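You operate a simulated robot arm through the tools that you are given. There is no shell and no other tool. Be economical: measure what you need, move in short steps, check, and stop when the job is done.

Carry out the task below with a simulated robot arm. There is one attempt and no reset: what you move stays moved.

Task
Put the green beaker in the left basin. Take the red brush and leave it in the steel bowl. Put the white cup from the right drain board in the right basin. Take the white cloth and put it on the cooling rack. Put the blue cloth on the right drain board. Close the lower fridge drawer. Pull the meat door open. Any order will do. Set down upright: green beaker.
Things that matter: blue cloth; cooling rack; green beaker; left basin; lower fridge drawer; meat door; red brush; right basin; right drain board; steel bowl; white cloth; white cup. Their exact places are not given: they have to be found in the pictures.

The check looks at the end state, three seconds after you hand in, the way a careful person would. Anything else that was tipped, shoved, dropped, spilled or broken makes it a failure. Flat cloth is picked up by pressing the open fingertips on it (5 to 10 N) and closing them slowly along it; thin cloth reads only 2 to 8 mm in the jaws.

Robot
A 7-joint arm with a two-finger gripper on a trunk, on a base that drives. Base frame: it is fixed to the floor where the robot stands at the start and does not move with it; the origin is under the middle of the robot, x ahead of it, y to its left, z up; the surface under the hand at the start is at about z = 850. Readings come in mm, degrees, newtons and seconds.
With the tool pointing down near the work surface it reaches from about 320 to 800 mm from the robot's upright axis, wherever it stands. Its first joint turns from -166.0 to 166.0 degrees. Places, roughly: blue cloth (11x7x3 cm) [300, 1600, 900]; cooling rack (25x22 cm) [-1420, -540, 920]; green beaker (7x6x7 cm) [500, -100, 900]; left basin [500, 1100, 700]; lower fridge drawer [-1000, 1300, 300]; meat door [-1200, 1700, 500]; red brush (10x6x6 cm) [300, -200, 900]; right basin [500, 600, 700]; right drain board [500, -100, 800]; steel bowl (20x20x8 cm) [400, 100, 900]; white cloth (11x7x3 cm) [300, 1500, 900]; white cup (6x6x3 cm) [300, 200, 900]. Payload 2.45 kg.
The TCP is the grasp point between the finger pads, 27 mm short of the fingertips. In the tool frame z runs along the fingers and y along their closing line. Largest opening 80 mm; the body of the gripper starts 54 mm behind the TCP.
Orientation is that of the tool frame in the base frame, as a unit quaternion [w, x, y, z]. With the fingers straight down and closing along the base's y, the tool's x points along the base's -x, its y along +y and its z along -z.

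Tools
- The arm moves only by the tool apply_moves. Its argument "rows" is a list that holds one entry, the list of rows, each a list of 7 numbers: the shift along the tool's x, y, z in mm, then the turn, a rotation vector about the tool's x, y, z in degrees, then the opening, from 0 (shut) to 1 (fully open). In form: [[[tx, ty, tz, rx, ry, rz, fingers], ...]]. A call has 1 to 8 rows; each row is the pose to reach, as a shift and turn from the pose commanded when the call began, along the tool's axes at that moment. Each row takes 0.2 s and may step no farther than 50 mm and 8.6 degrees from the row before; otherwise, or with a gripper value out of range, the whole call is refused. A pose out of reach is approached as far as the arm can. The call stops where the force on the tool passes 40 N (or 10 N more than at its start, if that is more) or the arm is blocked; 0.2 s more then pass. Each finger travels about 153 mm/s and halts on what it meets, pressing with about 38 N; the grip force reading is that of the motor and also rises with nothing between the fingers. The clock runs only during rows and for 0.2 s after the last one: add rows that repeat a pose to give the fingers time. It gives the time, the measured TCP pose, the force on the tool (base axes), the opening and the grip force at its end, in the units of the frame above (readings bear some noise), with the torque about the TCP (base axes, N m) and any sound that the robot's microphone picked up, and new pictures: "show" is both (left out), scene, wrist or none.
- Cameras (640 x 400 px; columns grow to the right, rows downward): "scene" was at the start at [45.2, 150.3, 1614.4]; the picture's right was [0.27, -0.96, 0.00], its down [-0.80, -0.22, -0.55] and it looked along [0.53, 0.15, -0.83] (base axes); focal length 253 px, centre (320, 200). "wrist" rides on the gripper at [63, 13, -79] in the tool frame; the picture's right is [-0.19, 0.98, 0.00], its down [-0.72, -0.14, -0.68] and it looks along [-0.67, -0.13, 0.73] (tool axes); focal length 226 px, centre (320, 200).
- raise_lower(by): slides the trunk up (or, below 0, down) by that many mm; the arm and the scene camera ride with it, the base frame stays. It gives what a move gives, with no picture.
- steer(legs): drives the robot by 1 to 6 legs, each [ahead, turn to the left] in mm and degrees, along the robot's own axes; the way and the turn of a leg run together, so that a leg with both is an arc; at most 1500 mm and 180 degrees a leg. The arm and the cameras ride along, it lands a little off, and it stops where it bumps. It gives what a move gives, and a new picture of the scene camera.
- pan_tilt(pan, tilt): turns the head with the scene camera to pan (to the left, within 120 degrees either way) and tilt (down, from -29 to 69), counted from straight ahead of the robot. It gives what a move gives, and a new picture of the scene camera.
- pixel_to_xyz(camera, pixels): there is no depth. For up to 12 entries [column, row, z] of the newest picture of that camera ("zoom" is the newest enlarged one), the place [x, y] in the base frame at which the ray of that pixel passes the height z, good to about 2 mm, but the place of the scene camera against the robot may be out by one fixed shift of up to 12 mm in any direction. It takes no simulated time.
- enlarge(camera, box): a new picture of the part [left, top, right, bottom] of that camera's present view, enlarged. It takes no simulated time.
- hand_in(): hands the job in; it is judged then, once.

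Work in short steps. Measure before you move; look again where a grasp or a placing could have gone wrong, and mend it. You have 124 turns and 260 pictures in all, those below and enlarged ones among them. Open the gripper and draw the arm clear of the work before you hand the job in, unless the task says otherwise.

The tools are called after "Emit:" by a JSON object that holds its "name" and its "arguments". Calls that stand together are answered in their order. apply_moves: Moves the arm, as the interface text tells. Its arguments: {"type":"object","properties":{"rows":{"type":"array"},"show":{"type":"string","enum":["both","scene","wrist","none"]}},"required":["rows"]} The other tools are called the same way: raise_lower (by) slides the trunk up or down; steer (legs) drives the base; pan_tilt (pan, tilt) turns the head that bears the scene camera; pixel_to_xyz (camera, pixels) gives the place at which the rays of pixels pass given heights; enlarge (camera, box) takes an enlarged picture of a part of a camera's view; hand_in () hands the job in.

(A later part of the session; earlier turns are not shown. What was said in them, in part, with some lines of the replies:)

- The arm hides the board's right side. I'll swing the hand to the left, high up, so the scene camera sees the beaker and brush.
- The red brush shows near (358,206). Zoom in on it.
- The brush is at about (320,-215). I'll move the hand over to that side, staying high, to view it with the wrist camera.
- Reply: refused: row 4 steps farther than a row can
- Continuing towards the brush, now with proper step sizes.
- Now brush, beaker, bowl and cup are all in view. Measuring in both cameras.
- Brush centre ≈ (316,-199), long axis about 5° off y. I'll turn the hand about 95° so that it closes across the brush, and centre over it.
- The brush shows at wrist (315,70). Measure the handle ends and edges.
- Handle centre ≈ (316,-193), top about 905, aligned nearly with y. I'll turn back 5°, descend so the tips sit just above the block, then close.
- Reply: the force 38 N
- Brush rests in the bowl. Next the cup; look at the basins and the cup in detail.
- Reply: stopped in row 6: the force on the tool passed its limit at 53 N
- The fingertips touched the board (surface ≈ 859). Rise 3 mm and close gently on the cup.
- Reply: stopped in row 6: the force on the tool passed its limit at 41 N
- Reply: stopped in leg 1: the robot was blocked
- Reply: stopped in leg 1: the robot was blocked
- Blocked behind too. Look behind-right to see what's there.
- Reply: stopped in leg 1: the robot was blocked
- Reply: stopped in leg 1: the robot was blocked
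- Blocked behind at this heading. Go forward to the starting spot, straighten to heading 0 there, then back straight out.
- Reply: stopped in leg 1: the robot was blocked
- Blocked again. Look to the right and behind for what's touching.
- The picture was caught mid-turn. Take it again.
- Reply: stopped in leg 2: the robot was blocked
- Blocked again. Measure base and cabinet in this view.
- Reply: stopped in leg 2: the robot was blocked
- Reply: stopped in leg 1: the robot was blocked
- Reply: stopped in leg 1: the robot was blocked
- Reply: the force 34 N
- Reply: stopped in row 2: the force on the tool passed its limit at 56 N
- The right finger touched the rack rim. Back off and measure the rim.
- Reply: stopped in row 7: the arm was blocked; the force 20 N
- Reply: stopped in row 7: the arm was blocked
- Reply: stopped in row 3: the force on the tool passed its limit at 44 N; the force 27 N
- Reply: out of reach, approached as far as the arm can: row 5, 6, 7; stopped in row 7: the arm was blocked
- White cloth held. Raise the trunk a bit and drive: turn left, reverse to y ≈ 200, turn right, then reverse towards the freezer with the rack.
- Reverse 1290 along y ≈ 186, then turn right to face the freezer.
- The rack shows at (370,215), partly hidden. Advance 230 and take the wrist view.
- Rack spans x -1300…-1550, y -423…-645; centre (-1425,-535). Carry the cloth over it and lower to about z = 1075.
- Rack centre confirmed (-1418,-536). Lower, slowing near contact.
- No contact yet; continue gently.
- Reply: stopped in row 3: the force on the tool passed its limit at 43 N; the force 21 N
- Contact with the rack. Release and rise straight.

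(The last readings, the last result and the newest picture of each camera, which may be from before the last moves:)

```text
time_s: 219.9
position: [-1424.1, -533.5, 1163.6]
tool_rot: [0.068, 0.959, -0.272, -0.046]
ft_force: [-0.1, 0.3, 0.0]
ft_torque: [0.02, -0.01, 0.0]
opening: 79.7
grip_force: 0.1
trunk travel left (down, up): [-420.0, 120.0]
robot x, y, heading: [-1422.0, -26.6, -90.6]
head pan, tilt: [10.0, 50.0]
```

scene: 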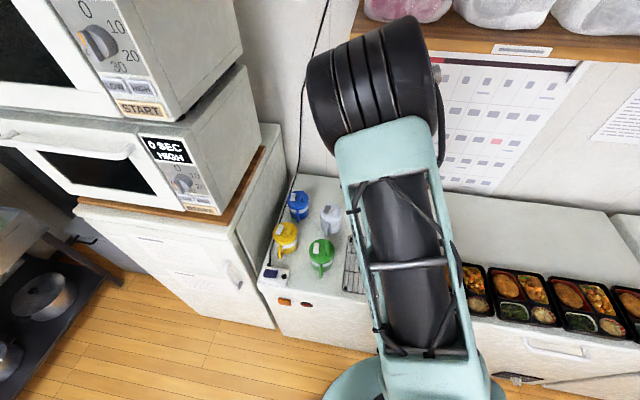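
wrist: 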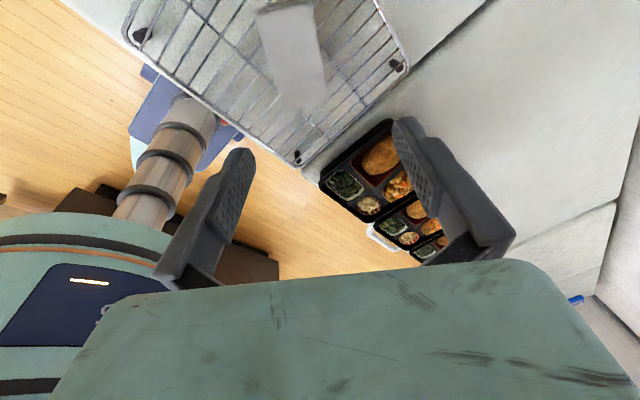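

White cloth rests on the rack. Retract the hand, then drive out: back up, turn, and enter the aisle in reverse (heading -90) so the arm's right side faces the fridge island.

Emit:
{"name": "apply_moves", "arguments": {"rows": [[[-20, -28, -23, 3, 0, 0, 0.5], [-40, -56, -46, 6, -1, 0, 0.2], [-61, -84, -70, 9, -3, 0, 0]]], "show": "wrist"}}

Emit:
{"name": "steer", "arguments": {"legs": [[-245, 0], [0, 90], [1080, 0], [0, -90]]}}

```text
time_s: 220.7
position: [-1424.2, -422.9, 1221.3]
tool_rot: [-0.015, 0.959, -0.277, -0.049]
ft_force: [-0.4, 0.5, 0.7]
ft_torque: [-0.02, -0.02, -0.02]
opening: 0.1
grip_force: 30.0
trunk travel left (down, up): [-420.0, 120.0]
robot x, y, heading: [-1420.0, -24.5, -91.0]
head pan, tilt: [10.0, 50.0]
```

wrist: 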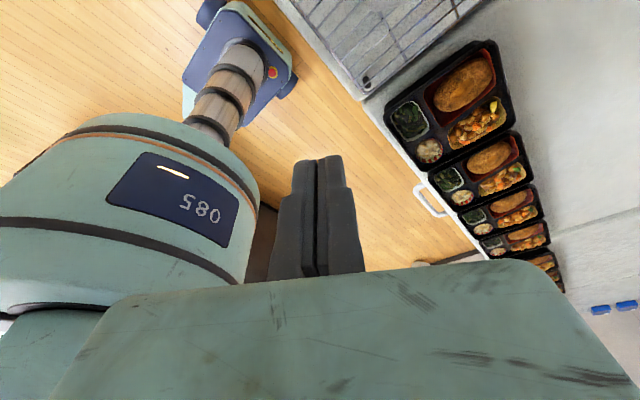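

```text
time_s: 235.5
position: [-345.3, -171.2, 1221.7]
tool_rot: [-0.014, 0.962, -0.267, -0.049]
ft_force: [0.1, 0.0, -0.1]
ft_torque: [0.0, 0.0, 0.0]
opening: 0.0
grip_force: 29.7
trunk travel left (down, up): [-420.0, 120.0]
robot x, y, heading: [-347.9, 229.5, -89.2]
head pan, tilt: [10.0, 50.0]
```

scene: 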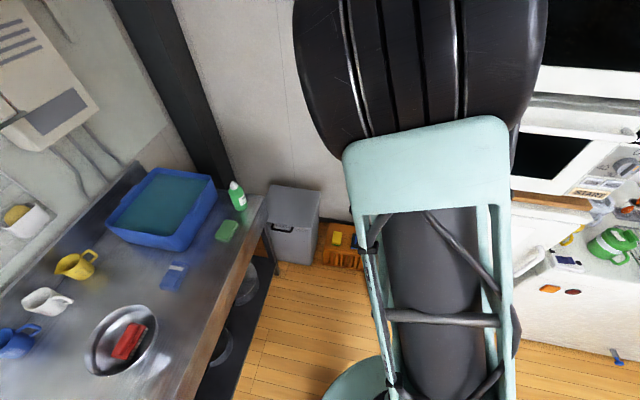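

Reverse 450 into the aisle and look towards the island.

Emit:
{"name": "steer", "arguments": {"legs": [[-450, 0]]}}

Emit:
{"name": "pan_tilt", "arguments": {"pan": -118, "tilt": 45}}

```text
time_s: 238.2
position: [-350.1, 282.6, 1221.3]
tool_rot: [-0.014, 0.963, -0.266, -0.05]
ft_force: [-0.2, -0.2, 0.7]
ft_torque: [-0.05, -0.03, 0.01]
opening: 0.0
grip_force: 29.5
trunk travel left (down, up): [-420.0, 120.0]
robot x, y, heading: [-353.5, 683.5, -89.1]
head pan, tilt: [10.0, 50.0]
```

scene: 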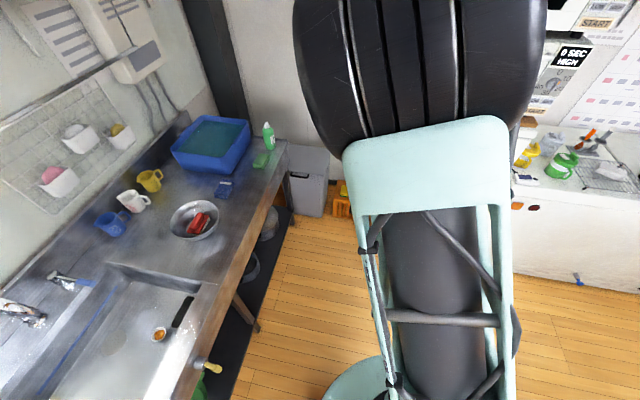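

```text
time_s: 240.3
position: [-349.7, 283.1, 1222.1]
tool_rot: [-0.015, 0.963, -0.265, -0.05]
ft_force: [0.8, 0.4, 0.2]
ft_torque: [-0.03, 0.0, 0.01]
opening: 0.0
grip_force: 30.0
trunk travel left (down, up): [-420.0, 120.0]
robot x, y, heading: [-354.1, 686.1, -89.1]
head pan, tilt: [-118.0, 45.0]
```

scene: 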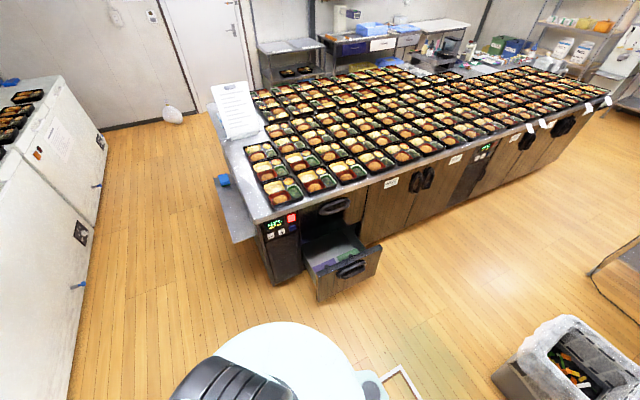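

Excellent view. Zoom on the drawer and doors and measure.

Emit:
{"name": "enlarge", "arguments": {"camera": "scene", "box": [240, 160, 480, 310]}}

Emit:
{"name": "pixel_to_xyz", "arguments": {"camera": "scene", "pixels": [[275, 285, 0], [382, 240, 0], [320, 304, 200], [378, 285, 200], [381, 250, 480], [318, 270, 480], [350, 270, 400], [363, 245, 100], [450, 205, 100], [256, 224, 850], [435, 170, 850], [470, 195, 100]]}}

```text
2.67 times, centred on (360, 235) of scene
```

zoom: 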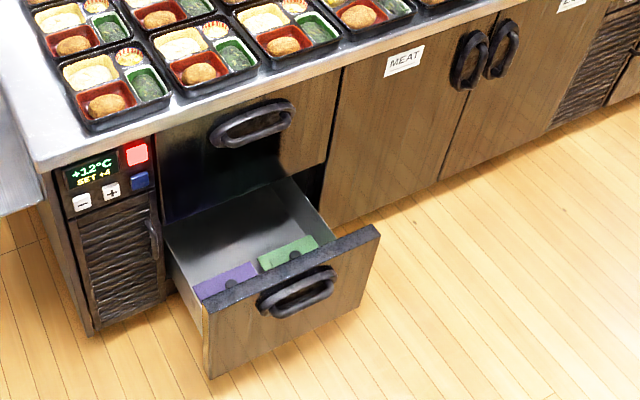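

```text
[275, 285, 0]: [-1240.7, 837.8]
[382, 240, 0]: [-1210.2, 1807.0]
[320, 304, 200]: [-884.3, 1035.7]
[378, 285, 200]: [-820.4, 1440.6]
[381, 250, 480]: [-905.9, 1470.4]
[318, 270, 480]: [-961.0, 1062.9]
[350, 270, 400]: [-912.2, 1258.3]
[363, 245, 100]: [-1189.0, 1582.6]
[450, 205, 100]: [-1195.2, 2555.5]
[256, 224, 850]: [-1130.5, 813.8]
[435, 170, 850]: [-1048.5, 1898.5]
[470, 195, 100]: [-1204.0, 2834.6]
```

Drawer front is at x ≈ -880 (y 1035–1440, z 200–480); MEAT door is next to it at y ≈ 1480–1850 with its handle on the far side. Reverse to y ≈ 1150 and begin swinging the hand to the robot's right, turning it to θ = 180°.

Emit:
{"name": "steer", "arguments": {"legs": [[-470, -1]]}}

Emit:
{"name": "apply_moves", "arguments": {"rows": [[[-37, 21, 0, 0, 0, -5, 0], [-74, 42, 0, 0, 0, -10, 0], [-111, 63, 0, 0, 0, -15, 0], [-148, 84, 0, 0, 0, -20, 0], [-185, 105, 0, 0, 0, -25, 0], [-222, 126, 0, 0, 0, -30, 0]]], "show": "none"}}

```text
time_s: 243.1
position: [-360.7, 751.2, 1222.4]
tool_rot: [-0.014, 0.959, -0.277, -0.05]
ft_force: [-0.5, 0.1, 0.6]
ft_torque: [0.0, -0.02, -0.01]
opening: 0.0
grip_force: 30.0
trunk travel left (down, up): [-420.0, 120.0]
robot x, y, heading: [-355.8, 1150.6, -90.4]
head pan, tilt: [-118.0, 45.0]
```

scene: 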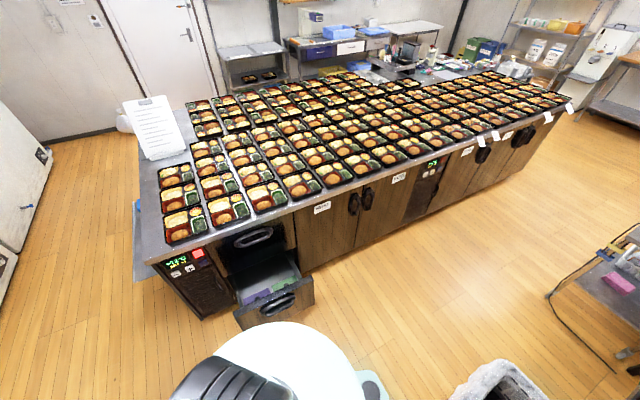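

```text
time_s: 244.5
position: [-617.0, 760.7, 1243.9]
tool_rot: [-0.027, 0.999, -0.017, -0.042]
ft_force: [-0.1, -0.2, 0.4]
ft_torque: [0.02, 0.0, -0.02]
opening: 0.3
grip_force: 29.9
trunk travel left (down, up): [-420.0, 120.0]
robot x, y, heading: [-357.9, 1151.6, -90.1]
head pan, tilt: [-118.0, 45.0]
```

Now swing along to beside the drawer (−740,1130).

Emit:
{"name": "apply_moves", "arguments": {"rows": [[[-15, -46, 0, 0, 0, 0, 0], [-30, -92, 0, 0, 0, 0, 0], [-45, -138, 0, 0, 0, 0, 0], [-60, -184, 0, 0, 0, 0, 0], [-75, -230, 0, 0, 0, 0, 0], [-90, -276, 0, 0, 0, 0, 0], [-105, -322, 0, 0, 0, 0, 0], [-120, -368, 0, 0, 0, 0, 0]]], "show": "none"}}

Emit:
{"name": "raise_lower", "arguments": {"by": -400}}

Emit:
{"name": "apply_moves", "arguments": {"rows": [[[0, -20, 0, 0, -7, 0, 0], [0, -40, 0, 0, -14, 0, 0], [0, -60, 0, 0, -21, 0, 0], [0, -80, 0, 0, -28, 0, 0], [0, -90, 0, 0, -35, 0, 0], [0, -90, 0, 0, -40, 0, 0], [0, -90, 0, 0, -40, 0, 0]]], "show": "both"}}

```text
time_s: 246.3
position: [-721.8, 1133.7, 1274.8]
tool_rot: [-0.027, 0.999, -0.018, -0.043]
ft_force: [0.2, 1.0, -0.7]
ft_torque: [0.0, 0.0, 0.02]
opening: 0.0
grip_force: 29.5
trunk travel left (down, up): [-420.0, 120.0]
robot x, y, heading: [-356.8, 1151.6, -90.5]
head pan, tilt: [-118.0, 45.0]
```

```text
time_s: 250.2
position: [-720.9, 1133.7, 873.0]
tool_rot: [-0.027, 0.999, -0.018, -0.044]
ft_force: [0.1, 0.3, -0.2]
ft_torque: [-0.04, 0.02, -0.01]
opening: 0.0
grip_force: 30.2
trunk travel left (down, up): [-20.0, 520.0]
robot x, y, heading: [-351.8, 1151.2, -90.4]
head pan, tilt: [-118.0, 45.0]
```

```text
time_s: 251.8
position: [-775.8, 1245.5, 889.6]
tool_rot: [-0.029, 0.924, -0.004, -0.382]
ft_force: [2.7, 7.4, -0.6]
ft_torque: [-0.38, 0.12, 0.41]
opening: 0.0
grip_force: 29.9
out of reach, approached as far as the arm can: row 3, 4, 5, 6, 7
trunk travel left (down, up): [-20.0, 520.0]
robot x, y, heading: [-358.7, 1151.2, -90.4]
head pan, tilt: [-118.0, 45.0]
```

scene: 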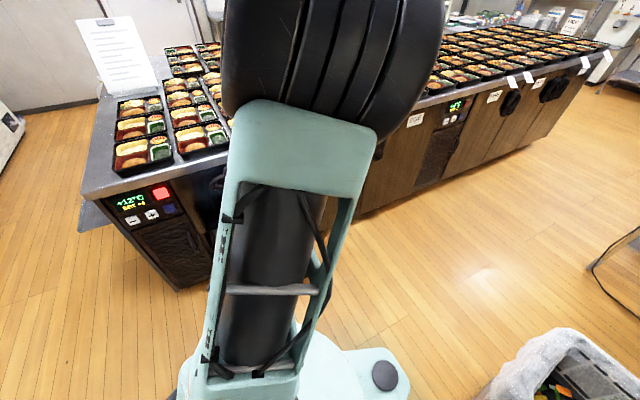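
wrist: 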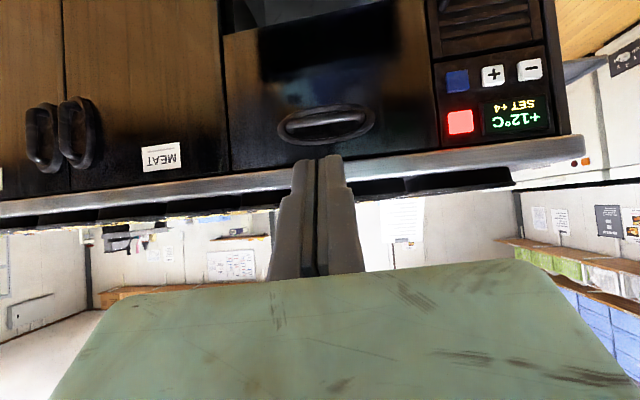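

Tool now points 45° towards the island. Lower the hand in front of the drawer.

Emit:
{"name": "apply_moves", "arguments": {"rows": [[[32, 2, 32, 0, 0, 0, 0], [64, 4, 64, 0, 0, 0, 0], [95, 7, 96, 0, 0, 0, 0], [127, 9, 127, 0, 0, 0, 0], [159, 11, 159, 0, 0, 0, 0], [191, 13, 191, 0, 0, 0, 0], [222, 16, 223, 0, 0, 0, 0], [254, 18, 255, 0, 0, 0, 0]]], "show": "wrist"}}

```text
time_s: 253.6
position: [-775.5, 1250.1, 528.2]
tool_rot: [-0.032, 0.923, -0.008, -0.384]
ft_force: [-0.8, 0.5, 0.4]
ft_torque: [-0.02, -0.03, 0.0]
opening: 0.4
grip_force: 29.5
out of reach, approached as far as the arm can: row 1
trunk travel left (down, up): [-20.0, 520.0]
robot x, y, heading: [-355.4, 1150.4, -90.4]
head pan, tilt: [-118.0, 45.0]
```

wrist: 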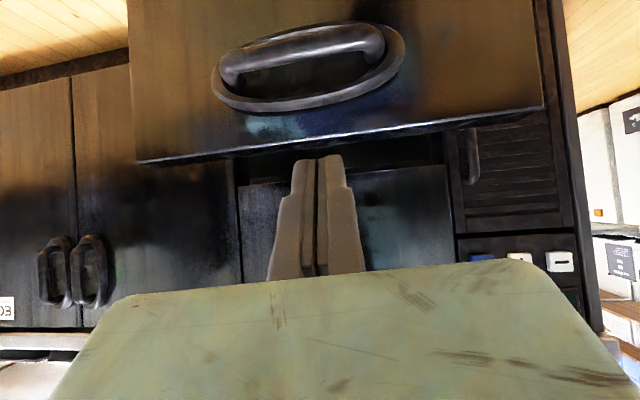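

Measure the panel top edge and handle.

Emit:
{"name": "pixel_to_xyz", "arguments": {"camera": "wrist", "pixels": [[140, 162, 470], [340, 135, 470], [545, 105, 470], [340, 135, 450], [340, 135, 490], [310, 65, 390], [310, 65, 370], [310, 65, 350]]}}

```text
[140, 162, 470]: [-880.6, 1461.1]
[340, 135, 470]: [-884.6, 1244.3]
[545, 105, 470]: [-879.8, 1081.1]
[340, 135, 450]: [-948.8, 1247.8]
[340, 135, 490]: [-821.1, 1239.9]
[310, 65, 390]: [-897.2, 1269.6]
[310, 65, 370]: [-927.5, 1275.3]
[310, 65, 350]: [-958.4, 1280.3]
```

Panel front x ≈ -882, top z ≈ 470, handle at (y 1268, z ≈ 395). Go down to push below the handle at z ≈ 300.

Emit:
{"name": "apply_moves", "arguments": {"rows": [[[30, 0, 30, 0, 0, 0, 0], [60, 0, 60, 0, 0, 0, 0], [90, 0, 90, 0, 0, 0, 0], [120, 0, 120, 0, 0, 0, 0], [148, 0, 148, 0, 0, 0, 0], [124, 1, 172, 0, 0, 0, 0], [108, 2, 188, 0, 0, 0, 0]]], "show": "wrist"}}

```text
time_s: 255.2
position: [-830.7, 1259.9, 320.0]
tool_rot: [-0.031, 0.923, -0.007, -0.383]
ft_force: [0.4, -0.5, 0.2]
ft_torque: [0.02, 0.05, 0.01]
opening: 0.0
grip_force: 29.9
trunk travel left (down, up): [-20.0, 520.0]
robot x, y, heading: [-358.0, 1149.1, -90.3]
head pan, tilt: [-118.0, 45.0]
```

wrist: 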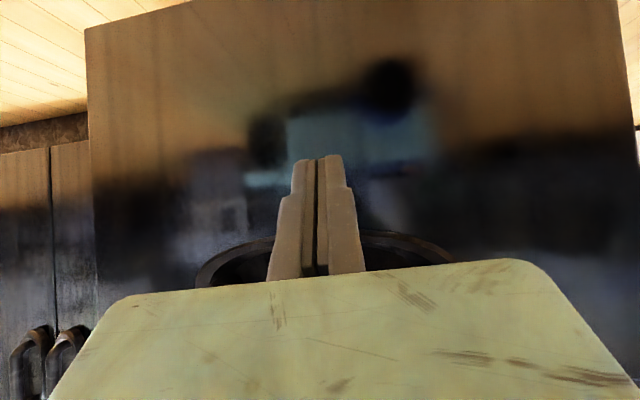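

Lower another 40 and push towards -x in steps.

Emit:
{"name": "apply_moves", "arguments": {"rows": [[[14, 0, 14, 0, 0, 0, 0], [28, 0, 28, 0, 0, 0, 0], [14, 1, 42, 0, 0, 0, 0], [-4, 1, 60, 0, 0, 0, 0], [-22, 2, 78, 0, 0, 0, 0], [-40, 3, 96, 0, 0, 0, 0], [-58, 3, 114, 0, 0, 0, 0], [-76, 4, 132, 0, 0, 0, 0]]], "show": "both"}}

```text
time_s: 257.0
position: [-985.0, 1264.4, 283.6]
tool_rot: [-0.033, 0.923, -0.008, -0.384]
ft_force: [1.5, -0.2, -0.8]
ft_torque: [0.03, 0.05, -0.01]
opening: 0.1
grip_force: 30.0
out of reach, approached as far as the arm can: row 8
trunk travel left (down, up): [-20.0, 520.0]
robot x, y, heading: [-354.1, 1148.7, -90.1]
head pan, tilt: [-118.0, 45.0]
```

scene: 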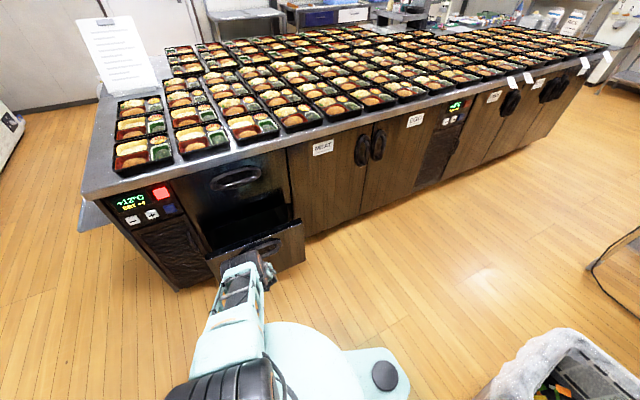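
wrist: 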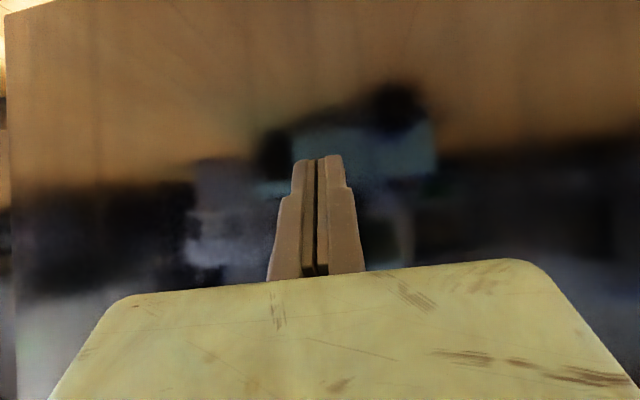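

The drawer slides easily but the arm is at its reach limit. Retract the hand, shift the robot about 220 mm closer with an S-curve, then finish.

Emit:
{"name": "apply_moves", "arguments": {"rows": [[[34, -1, -34, 0, 0, 0, 0], [68, -3, -68, 0, 0, 0, 0], [102, -4, -102, 0, 0, 0, 0], [136, -6, -136, 0, 0, 0, 0], [105, -8, -168, 0, 0, 0, 0], [73, -10, -200, 0, 0, 0, 0], [41, -13, -232, 0, 0, 0, 0], [10, -15, -264, 0, 0, 0, 0]]], "show": "none"}}

Emit:
{"name": "steer", "arguments": {"legs": [[340, -38], [340, 38], [-580, 0]]}}

```text
time_s: 258.8
position: [-790.4, 1262.5, 463.9]
tool_rot: [-0.031, 0.923, -0.007, -0.383]
ft_force: [-0.3, -0.9, 0.6]
ft_torque: [-0.03, 0.02, -0.03]
opening: 0.1
grip_force: 30.0
trunk travel left (down, up): [-20.0, 520.0]
robot x, y, heading: [-355.5, 1152.5, -90.4]
head pan, tilt: [-118.0, 45.0]
```

```text
time_s: 264.9
position: [-1006.4, 1042.3, 463.9]
tool_rot: [-0.025, 0.923, -0.007, -0.384]
ft_force: [-1.2, -0.5, -0.4]
ft_torque: [-0.04, -0.02, 0.02]
opening: 0.2
grip_force: 29.4
trunk travel left (down, up): [-20.0, 520.0]
robot x, y, heading: [-574.9, 935.3, -90.7]
head pan, tilt: [-118.0, 45.0]
stopped in leg 3: the force on the tool passed its limit at 72 N (the readings are from after the stop); the commanded pose is now the measured one
```

scene: 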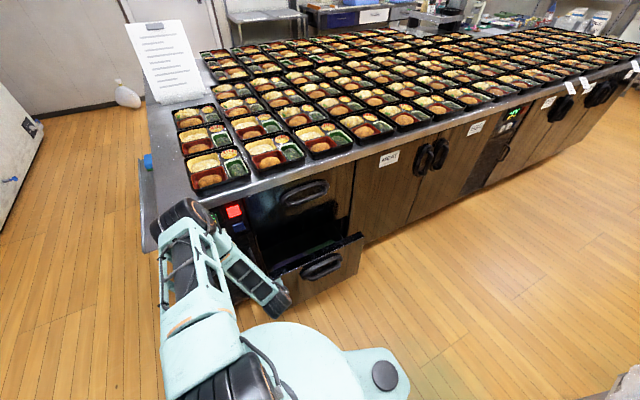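

The hand touched the drawer's side edge while reversing. Move it off by -y, then raise it above the panel.

Emit:
{"name": "apply_moves", "arguments": {"rows": [[[0, 25, 0, 0, 0, 0, 0], [0, 45, 0, 0, 0, 0, 0], [-32, 43, -32, 0, 0, 0, 0], [-64, 41, -64, 0, 0, 0, 0], [-90, 38, -90, 0, 0, 0, 0], [-70, 36, -110, 0, 0, 0, 0], [-55, 36, -125, 0, 0, 0, 0]]], "show": "both"}}

```text
time_s: 266.5
position: [-958.8, 999.7, 588.9]
tool_rot: [-0.025, 0.923, -0.007, -0.383]
ft_force: [-1.3, 0.0, 0.5]
ft_torque: [0.0, 0.0, 0.0]
opening: 0.0
grip_force: 29.7
trunk travel left (down, up): [-20.0, 520.0]
robot x, y, heading: [-571.4, 935.5, -90.5]
head pan, tilt: [-118.0, 45.0]
```

scene: 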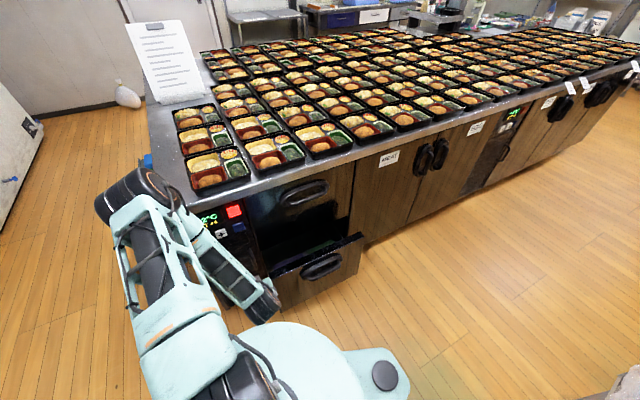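
wrist: 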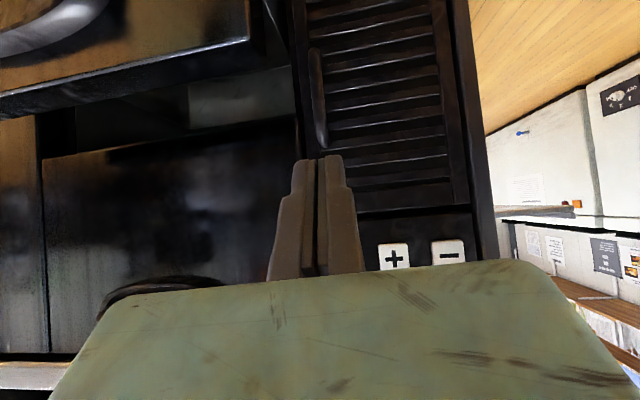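

Check where the elbow is relative to the island's edge before reversing.

Emit:
{"name": "pixel_to_xyz", "arguments": {"camera": "scene", "pixels": [[120, 195, 800], [120, 195, 1000], [185, 205, 800], [185, 205, 700], [270, 305, 560], [220, 192, 850], [350, 150, 850], [320, 265, 400]]}}

```text
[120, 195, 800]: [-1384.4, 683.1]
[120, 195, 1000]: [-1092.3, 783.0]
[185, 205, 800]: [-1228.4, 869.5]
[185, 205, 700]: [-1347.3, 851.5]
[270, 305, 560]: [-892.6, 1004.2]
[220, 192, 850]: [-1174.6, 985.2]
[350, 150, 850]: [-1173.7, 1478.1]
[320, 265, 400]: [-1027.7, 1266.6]
```

Elbow has margin. I don't need to reverse further: push at the panel's near part (y ≈ 1135), reachable from here. Move over, then down in front of the panel.

Emit:
{"name": "apply_moves", "arguments": {"rows": [[[14, -40, -14, 0, 0, 0, 0], [14, -85, -14, 0, 0, 0, 0], [14, -135, -14, 0, 0, 0, 0], [46, -133, 18, 0, 0, 0, 0], [78, -131, 50, 0, 0, 0, 0], [110, -129, 82, 0, 0, 0, 0], [120, -128, 92, 0, 0, 0, 0]]], "show": "both"}}

```text
time_s: 268.1
position: [-936.4, 1133.3, 445.5]
tool_rot: [-0.025, 0.923, -0.008, -0.383]
ft_force: [-0.5, -0.6, 0.2]
ft_torque: [-0.01, -0.04, 0.03]
opening: 0.1
grip_force: 30.0
trunk travel left (down, up): [-20.0, 520.0]
robot x, y, heading: [-573.0, 935.5, -90.8]
head pan, tilt: [-118.0, 45.0]
```

scene: 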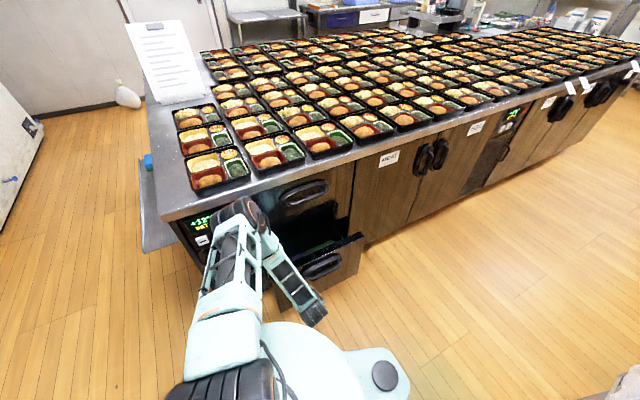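
wrist: 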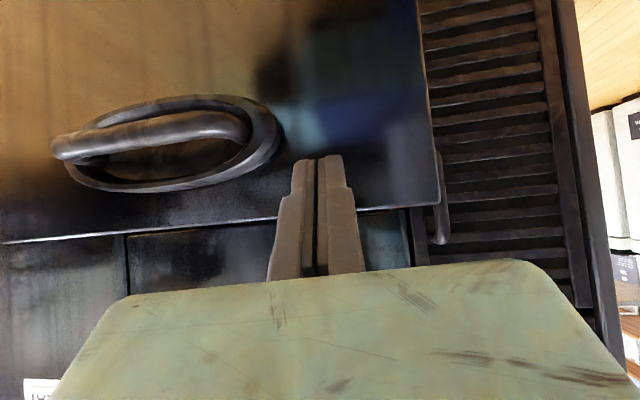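

In position beside the handle. Push towards -x.

Emit:
{"name": "apply_moves", "arguments": {"rows": [[[-28, 1, 28, 0, 0, 0, 0], [-56, 2, 56, 0, 0, 0, 0], [-85, 3, 85, 0, 0, 0, 0], [-113, 4, 113, 0, 0, 0, 0], [-141, 5, 141, 0, 0, 0, 0]]], "show": "both"}}

```text
time_s: 269.3
position: [-1135.4, 1134.6, 446.7]
tool_rot: [-0.025, 0.923, -0.007, -0.385]
ft_force: [0.1, 1.0, 0.9]
ft_torque: [0.01, -0.03, -0.01]
opening: 0.1
grip_force: 29.1
trunk travel left (down, up): [-20.0, 520.0]
robot x, y, heading: [-575.2, 936.8, -90.8]
head pan, tilt: [-118.0, 45.0]
```

scene: 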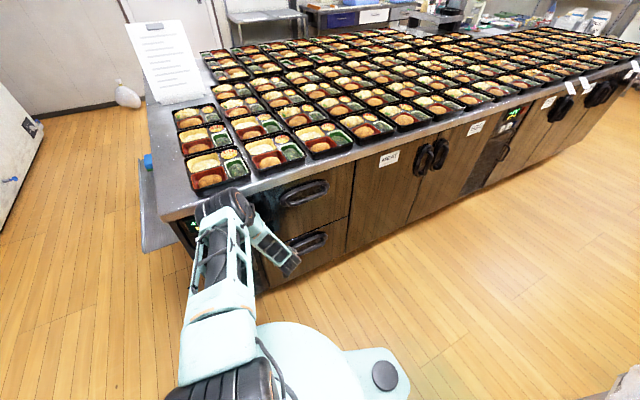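
wrist: 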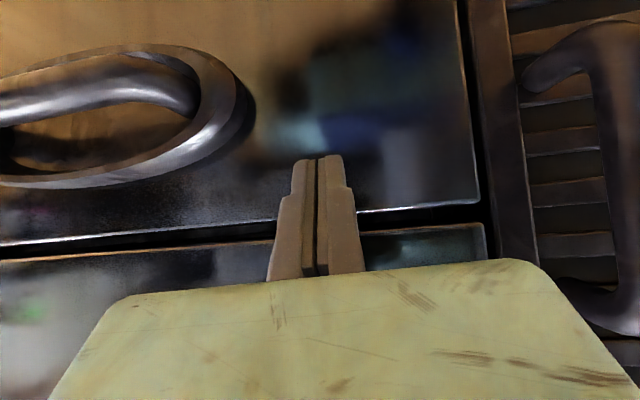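

Almost shut. Continue in 10 mm steps until it stops.

Emit:
{"name": "apply_moves", "arguments": {"rows": [[[-7, 0, 7, 0, 0, 0, 0], [-14, 0, 14, 0, 0, 0, 0], [-21, 1, 21, 0, 0, 0, 0], [-28, 1, 28, 0, 0, 0, 0], [-35, 1, 35, 0, 0, 0, 0], [-42, 1, 42, 0, 0, 0, 0]]], "show": "both"}}

```text
time_s: 269.9
position: [-1144.8, 1137.5, 440.3]
tool_rot: [-0.026, 0.927, -0.009, -0.375]
ft_force: [7.5, -0.5, 2.5]
ft_torque: [0.08, 0.0, 0.02]
opening: 0.2
grip_force: 29.4
trunk travel left (down, up): [-20.0, 520.0]
robot x, y, heading: [-572.4, 933.9, -90.6]
head pan, tilt: [-118.0, 45.0]
stopped in row 3: the force on the tool passed its limit at 104 N (the readings are from after the stop); the commanded pose is now the measured one
```

scene: 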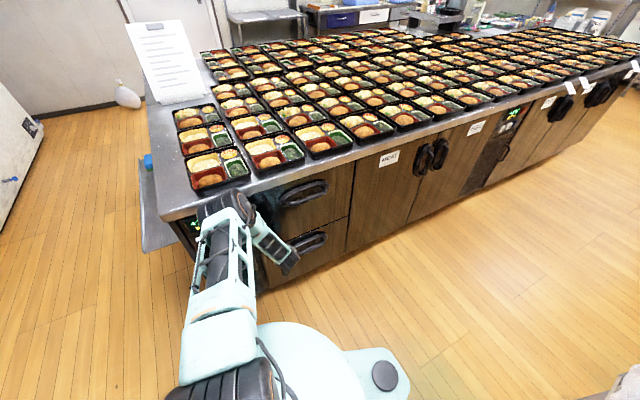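
wrist: 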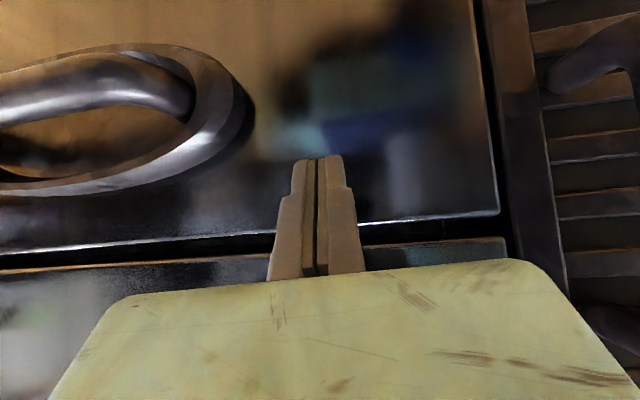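

A hard stop, so it should be shut. Zoom to verify.

Emit:
{"name": "enlarge", "arguments": {"camera": "scene", "box": [240, 140, 460, 290]}}

Emit:
{"name": "pixel_to_xyz", "arguments": {"camera": "scene", "pixels": [[421, 160, 650], [440, 150, 650], [421, 160, 700], [345, 255, 150], [407, 222, 150], [350, 215, 480]]}}

```text
2.67 times, centred on (350, 215) of scene
```

zoom: 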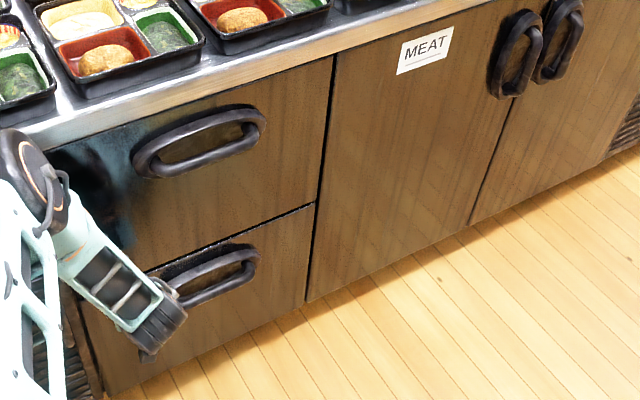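

```text
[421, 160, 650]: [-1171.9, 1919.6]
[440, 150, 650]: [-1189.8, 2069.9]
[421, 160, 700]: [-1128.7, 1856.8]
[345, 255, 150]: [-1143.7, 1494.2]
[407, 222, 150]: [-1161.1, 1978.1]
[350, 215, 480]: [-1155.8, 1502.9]
```

The drawer is flush and shut. The MEAT door spans y ≈ 1497–1945, hinge at the drawer side, handle near y ≈ 1900, z ≈ 680. Retract the hand and reverse with a gentle S to (-450,1720).

Emit:
{"name": "apply_moves", "arguments": {"rows": [[[32, -1, -32, 0, 0, 0, 0], [64, -3, -64, 0, 0, 0, 0], [96, -4, -96, 0, 0, 0, 0], [128, -5, -128, 0, 0, 0, 0], [97, -7, -160, 0, 0, 0, 0], [66, -9, -191, 0, 0, 0, 0], [35, -11, -222, 0, 0, 0, 0], [10, -12, -247, 0, 0, 0, 0]]], "show": "none"}}

Emit:
{"name": "steer", "arguments": {"legs": [[-400, -18], [-400, 18]]}}

```text
time_s: 271.7
position: [-966.4, 1135.1, 611.9]
tool_rot: [-0.026, 0.927, -0.01, -0.375]
ft_force: [-0.4, -0.7, -0.5]
ft_torque: [-0.02, 0.01, 0.0]
opening: 0.0
grip_force: 29.9
trunk travel left (down, up): [-20.0, 520.0]
robot x, y, heading: [-571.4, 937.3, -90.6]
head pan, tilt: [-118.0, 45.0]
```

```text
time_s: 276.3
position: [-835.2, 1919.4, 610.9]
tool_rot: [-0.026, 0.926, -0.009, -0.376]
ft_force: [0.8, 0.0, 0.6]
ft_torque: [-0.01, -0.02, 0.03]
opening: 0.0
grip_force: 29.5
trunk travel left (down, up): [-20.0, 520.0]
robot x, y, heading: [-438.9, 1723.1, -90.2]
head pan, tilt: [-118.0, 45.0]
```

scene: 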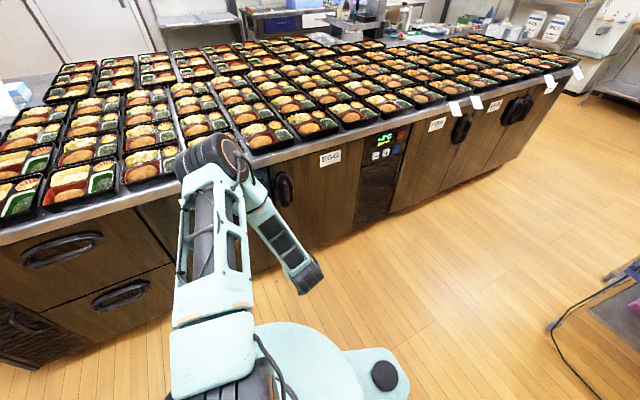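

Arrived. Take the wrist view of the door handles, opening the fingers.

Emit:
{"name": "apply_moves", "arguments": {"rows": [[[0, 0, 0, 0, 0, 0, 1], [0, 0, 0, 0, 0, 0, 1]]], "show": "wrist"}}

```text
time_s: 276.9
position: [-834.9, 1920.3, 611.9]
tool_rot: [-0.026, 0.927, -0.008, -0.375]
ft_force: [1.0, -0.5, -0.2]
ft_torque: [0.0, -0.02, -0.02]
opening: 80.2
grip_force: 0.1
trunk travel left (down, up): [-20.0, 520.0]
robot x, y, heading: [-445.3, 1717.3, -90.3]
head pan, tilt: [-118.0, 45.0]
```

wrist: 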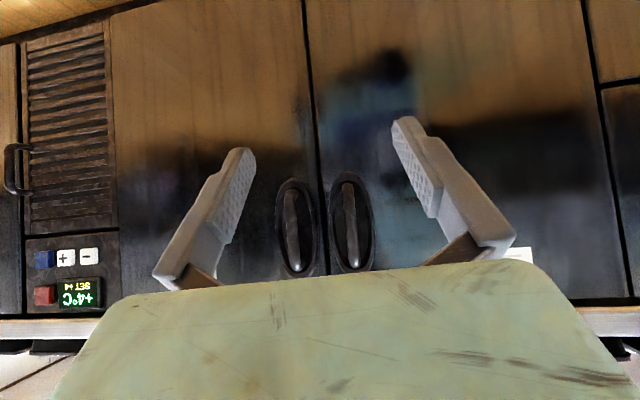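

The MEAT handle is the right one, at (352,225). Locate it using the known plane x ≈ -1120.

Emit:
{"name": "pixel_to_xyz", "arguments": {"camera": "wrist", "pixels": [[350, 185, 600], [350, 185, 590], [352, 265, 720], [352, 265, 740], [352, 265, 700], [347, 175, 580], [325, 230, 660], [325, 230, 670], [520, 258, 740], [322, 230, 650]]}}

Emit:
{"name": "enlarge", "arguments": {"camera": "wrist", "box": [250, 130, 410, 290]}}

```text
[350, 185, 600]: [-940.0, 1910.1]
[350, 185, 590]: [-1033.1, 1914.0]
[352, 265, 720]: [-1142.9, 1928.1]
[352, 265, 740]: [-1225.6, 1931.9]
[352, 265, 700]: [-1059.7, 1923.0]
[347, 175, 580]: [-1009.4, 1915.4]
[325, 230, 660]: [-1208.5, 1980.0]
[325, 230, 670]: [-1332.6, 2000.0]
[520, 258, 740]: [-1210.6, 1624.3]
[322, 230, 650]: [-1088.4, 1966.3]
```

```text
2.50 times, centred on (330, 210) of wrist
```

zoom: 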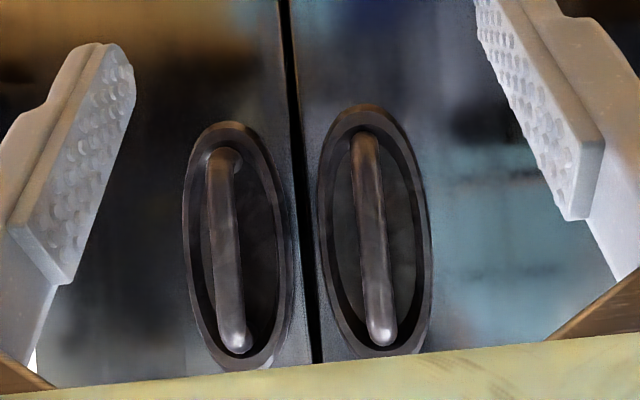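

Bar: y ≈ 1922, z 580–713, x ≈ -1115. Approach with open fingers to just short of it and check.

Emit:
{"name": "apply_moves", "arguments": {"rows": [[[-35, 1, 25, 0, 0, 0, 1], [-70, 2, 50, 0, 0, 0, 1], [-105, 3, 75, 0, 0, 0, 1], [-140, 3, 100, 0, 0, 0, 1], [-177, 4, 126, 0, 0, 0, 1], [-177, 4, 126, 0, 0, 0, 1]]], "show": "both"}}

```text
time_s: 278.3
position: [-1049.4, 1922.6, 644.0]
tool_rot: [-0.025, 0.926, -0.009, -0.376]
ft_force: [-0.2, 0.9, 0.3]
ft_torque: [0.01, 0.01, 0.01]
opening: 80.1
grip_force: 0.1
trunk travel left (down, up): [-20.0, 520.0]
robot x, y, heading: [-441.5, 1726.7, -90.4]
head pan, tilt: [-118.0, 45.0]
```

scene: 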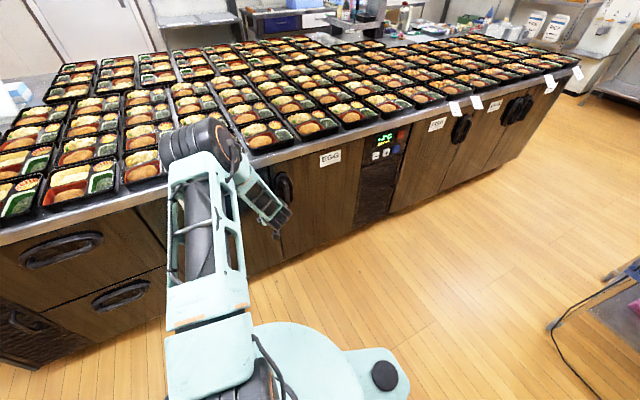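
wrist: 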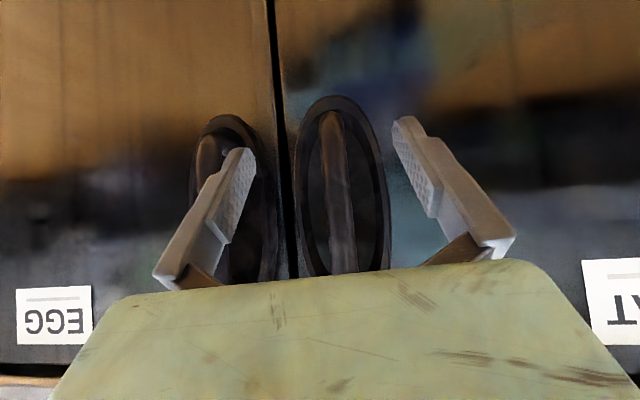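

Refine the bar's y from this closer view.

Emit:
{"name": "pixel_to_xyz", "arguments": {"camera": "wrist", "pixels": [[332, 130, 590], [332, 130, 600], [340, 220, 640], [340, 220, 650], [340, 220, 660], [345, 270, 690], [345, 270, 710], [283, 220, 650]]}}

```text
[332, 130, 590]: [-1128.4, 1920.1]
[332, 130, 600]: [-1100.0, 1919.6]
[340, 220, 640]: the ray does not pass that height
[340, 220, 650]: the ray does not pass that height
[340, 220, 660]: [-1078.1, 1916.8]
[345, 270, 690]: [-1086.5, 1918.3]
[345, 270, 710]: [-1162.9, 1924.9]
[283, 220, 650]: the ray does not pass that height
```

Bar at y ≈ 1920. Move in with a narrower opening, then close.

Emit:
{"name": "apply_moves", "arguments": {"rows": [[[0, 2, 0, 0, 0, 0, 0.65], [-25, 3, 19, 0, 0, 0, 0.65], [-45, 4, 35, 0, 0, 0, 0.65], [-57, 4, 44, 0, 0, 0, 0.65], [-57, 4, 44, 0, 0, 0, 0.65]]], "show": "wrist"}}

```text
time_s: 279.5
position: [-1121.4, 1921.0, 651.8]
tool_rot: [-0.025, 0.926, -0.009, -0.375]
ft_force: [0.3, -0.7, 0.1]
ft_torque: [0.02, 0.0, 0.02]
opening: 52.0
grip_force: 0.1
trunk travel left (down, up): [-20.0, 520.0]
robot x, y, heading: [-443.0, 1722.0, -90.6]
head pan, tilt: [-118.0, 45.0]
```

wrist: 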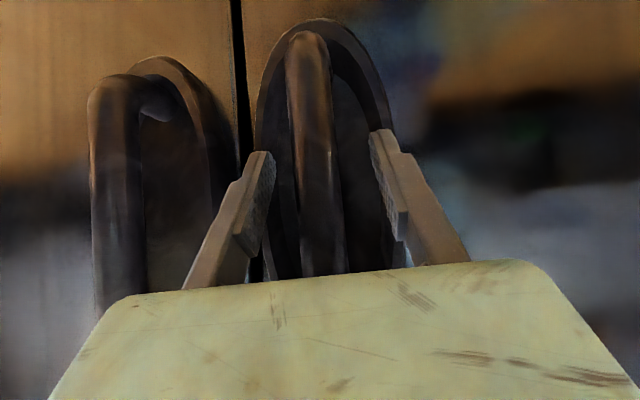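

The bar is between the fingers. Close.

Emit:
{"name": "apply_moves", "arguments": {"rows": [[[0, 0, 0, 0, 0, 0, 0.4], [0, 0, 0, 0, 0, 0, 0.2], [0, 0, 0, 0, 0, 0, 0], [0, 0, 0, 0, 0, 0, 0], [0, 0, 0, 0, 0, 0, 0]]], "show": "wrist"}}

```text
time_s: 280.7
position: [-1120.8, 1920.4, 650.7]
tool_rot: [-0.026, 0.926, -0.01, -0.375]
ft_force: [-0.2, 5.7, -3.1]
ft_torque: [-1.15, 0.18, -0.05]
opening: 20.3
grip_force: 44.9
trunk travel left (down, up): [-20.0, 520.0]
robot x, y, heading: [-437.3, 1720.4, -90.3]
head pan, tilt: [-118.0, 45.0]
```

wrist: 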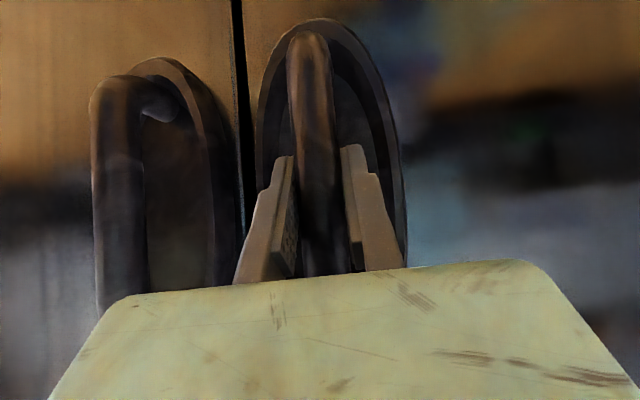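

Bar gripped (20 mm). Pull along the door's arc (hinge at about (-1165,1500)), turning the hand with it.

Emit:
{"name": "apply_moves", "arguments": {"rows": [[[13, 1.4, -12.6, 1.7, 0.1, 1.8, 0], [25.9, 4.3, -25.3, 3.5, 0.2, 3.6, 0], [38.8, 7.5, -38, 5.2, 0.3, 5.4, 0], [51.7, 11.6, -50.8, 6.9, 0.4, 7.2, 0], [64.3, 16.5, -63.3, 8.7, 0.5, 9, 0], [76.8, 22.4, -75.8, 10.4, 0.6, 10.8, 0]]], "show": "both"}}

```text
time_s: 282.1
position: [-1014.2, 1895.7, 651.4]
tool_rot: [-0.074, 0.917, -0.13, -0.369]
ft_force: [3.8, 9.2, -1.5]
ft_torque: [-1.04, 0.02, 0.17]
opening: 20.0
grip_force: 45.0
trunk travel left (down, up): [-20.0, 520.0]
robot x, y, heading: [-440.8, 1719.6, -90.6]
head pan, tilt: [-118.0, 45.0]
```

scene: 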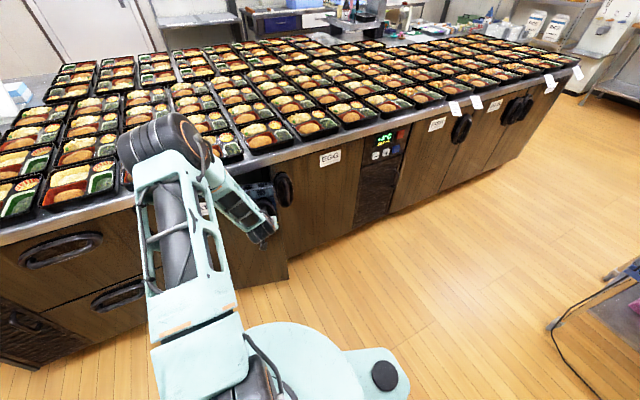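
wrist: 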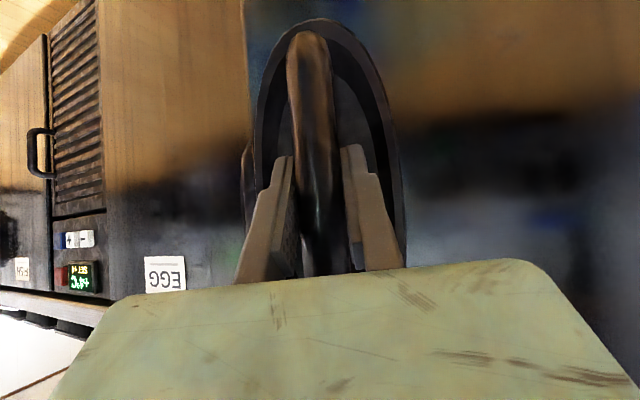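

It opens smoothly (15°). The same rows repeat exactly in the turned frame, so do another 15°.

Emit:
{"name": "apply_moves", "arguments": {"rows": [[[13, 1.4, -12.6, 1.7, 0.1, 1.8, 0], [25.9, 4.3, -25.3, 3.5, 0.2, 3.6, 0], [38.8, 7.5, -38, 5.2, 0.3, 5.4, 0], [51.7, 11.6, -50.8, 6.9, 0.4, 7.2, 0], [64.3, 16.5, -63.3, 8.7, 0.5, 9, 0], [76.8, 22.4, -75.8, 10.4, 0.6, 10.8, 0]]], "show": "scene"}}

Emit:
{"name": "apply_moves", "arguments": {"rows": [[[13, 1.4, -12.6, 1.7, 0.1, 1.8, 0], [25.9, 4.3, -25.3, 3.5, 0.2, 3.6, 0], [38.8, 7.5, -38, 5.2, 0.3, 5.4, 0], [51.7, 11.6, -50.8, 6.9, 0.4, 7.2, 0], [64.3, 16.5, -63.3, 8.7, 0.5, 9, 0], [76.8, 22.4, -75.8, 10.4, 0.6, 10.8, 0]]], "show": "both"}}

```text
time_s: 283.5
position: [-917.6, 1841.5, 651.5]
tool_rot: [-0.12, 0.893, -0.248, -0.357]
ft_force: [4.1, 4.6, 3.0]
ft_torque: [-0.7, 0.64, 0.18]
opening: 20.1
grip_force: 45.0
trunk travel left (down, up): [-20.0, 520.0]
robot x, y, heading: [-438.5, 1721.4, -90.4]
head pan, tilt: [-118.0, 45.0]
```

scene: 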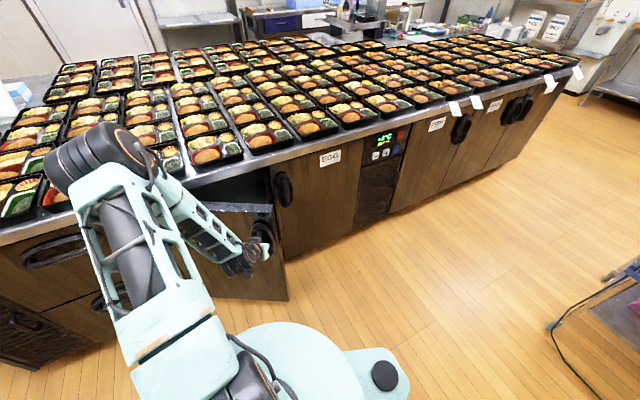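

```text
time_s: 284.9
position: [-839.6, 1763.5, 651.3]
tool_rot: [-0.165, 0.853, -0.362, -0.338]
ft_force: [-17.8, -14.0, -1.0]
ft_torque: [-0.16, 0.99, 0.07]
opening: 20.2
grip_force: 45.1
trunk travel left (down, up): [-20.0, 520.0]
robot x, y, heading: [-442.2, 1717.6, -90.6]
head pan, tilt: [-118.0, 45.0]
```

scene: 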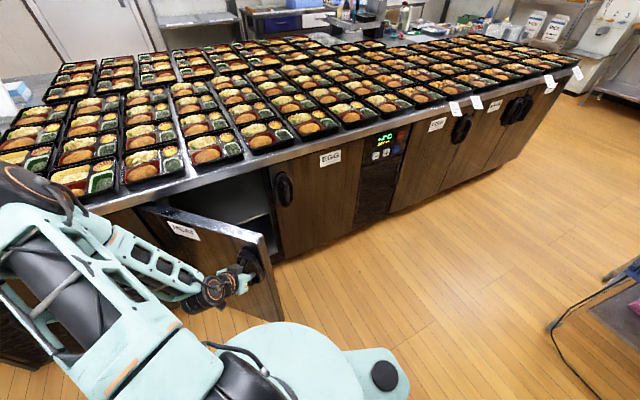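
wrist: 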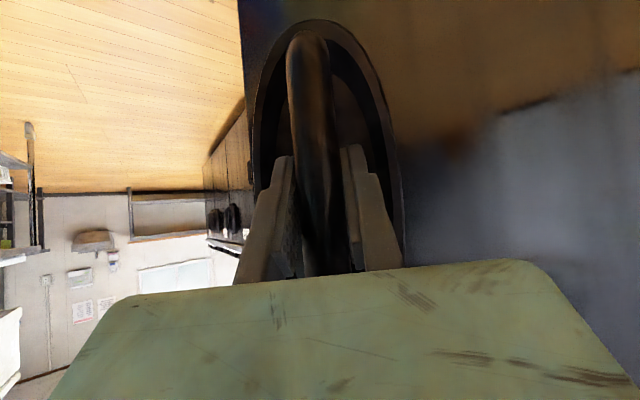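

Door at 45°. Try a further 12° gently.

Emit:
{"name": "apply_moves", "arguments": {"rows": [[[13, 1.4, -12.6, 1.7, 0.1, 1.8, 0], [25.9, 4.3, -25.3, 3.5, 0.2, 3.6, 0], [38.8, 7.5, -38, 5.2, 0.3, 5.4, 0], [51.7, 11.6, -50.8, 6.9, 0.4, 7.2, 0], [64.3, 16.5, -63.3, 8.7, 0.5, 9, 0]]], "show": "both"}}

```text
time_s: 286.1
position: [-795.9, 1690.8, 650.7]
tool_rot: [-0.196, 0.811, -0.448, -0.322]
ft_force: [-6.5, -2.2, -11.2]
ft_torque: [-0.62, 0.8, 0.22]
opening: 20.1
grip_force: 44.7
trunk travel left (down, up): [-20.0, 520.0]
robot x, y, heading: [-441.0, 1724.5, -90.6]
head pan, tilt: [-118.0, 45.0]
stopped in row 5: the force on the tool passed its limit at 42 N (the readings are from after the stop); the commanded pose is now the measured one
5 turns are left
```

scene: 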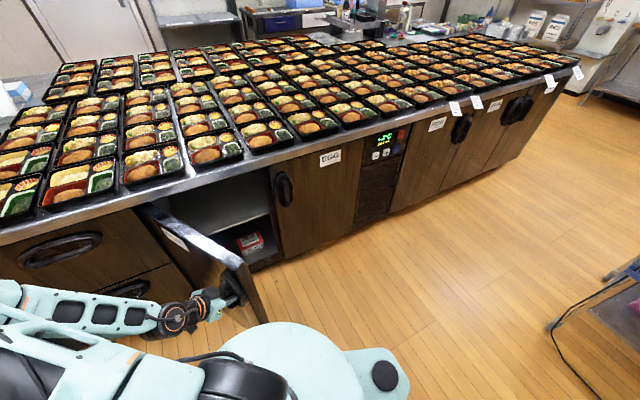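
wrist: 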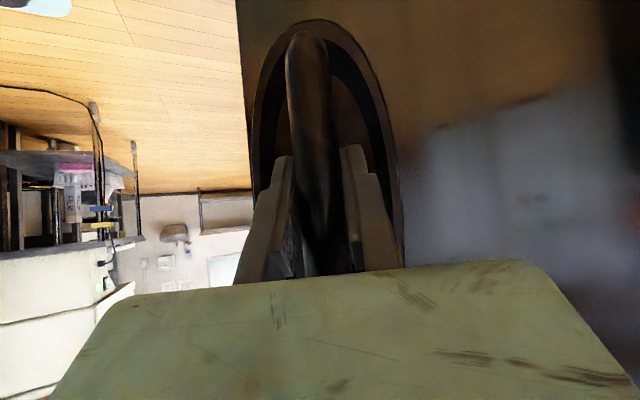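

Door is open about 57°. Release the handle and draw back along the tool axis.

Emit:
{"name": "apply_moves", "arguments": {"rows": [[[0, 0, 0, 0, 0, 0, 0.4], [0, 0, 0, 0, 0, 0, 0.65], [0, 0, 0, 0, 0, 0, 0.65], [0, 0, -25, 0, 0, 0, 0.65], [0, 0, -55, 0, 0, 0, 0.65], [-15, 0, -85, 0, 0, 0, 0.65], [-40, 0, -110, 0, 0, 0, 0.65]]], "show": "both"}}

```text
time_s: 287.7
position: [-772.1, 1647.3, 759.8]
tool_rot: [-0.197, 0.811, -0.448, -0.321]
ft_force: [0.2, -0.1, 0.8]
ft_torque: [0.01, 0.01, -0.01]
opening: 51.9
grip_force: 0.1
trunk travel left (down, up): [-20.0, 520.0]
robot x, y, heading: [-441.7, 1721.5, -90.5]
head pan, tilt: [-118.0, 45.0]
4 turns are left
```

scene: 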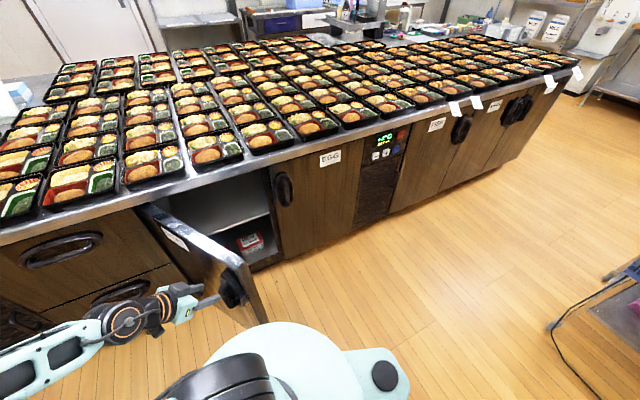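
wrist: 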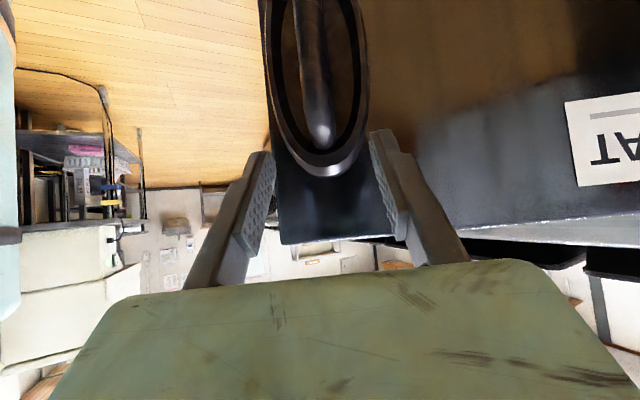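

Handle released and the door stays open. Raise the trunk to bring the arm clear.

Emit:
{"name": "raise_lower", "arguments": {"by": 200}}

```text
time_s: 289.9
position: [-772.5, 1648.8, 959.0]
tool_rot: [-0.197, 0.81, -0.449, -0.321]
ft_force: [-0.3, -0.8, -0.2]
ft_torque: [-0.03, 0.0, 0.0]
opening: 51.9
grip_force: 0.0
trunk travel left (down, up): [-220.0, 320.0]
robot x, y, heading: [-437.7, 1721.6, -90.5]
head pan, tilt: [-118.0, 45.0]
3 turns are left
```

All seven parts are done and the arm is clear; handing in.

Emit:
{"name": "hand_in", "arguments": {}}

```text
The job is handed in.
```

I did all seven parts and handed the job in; the check's result did not come back to me.

- **Green beaker:** stands upright in the left basin.
- **Red brush:** lies in the steel bowl.
- **White cup:** stands upright in the right basin with its contents still in it.
- **White cloth:** lies on the cooling rack.
- **Blue cloth:** lies on the right drain board.
- **Lower fridge drawer:** shut and flush with the front.
- **Meat door:** open about 57 degrees, and it stayed there after I let go of the handle.

There were some contacts along the way:
- The gripper touched the wire rack that holds the orange basket twice. Both looked undisturbed in the pictures.
- The base bumped the white cabinet, and probably the shelf under the counter, several times while turning.
- The hand knocked the side of the open drawer (72 N) before I closed it.

I saw nothing tipped or shifted.
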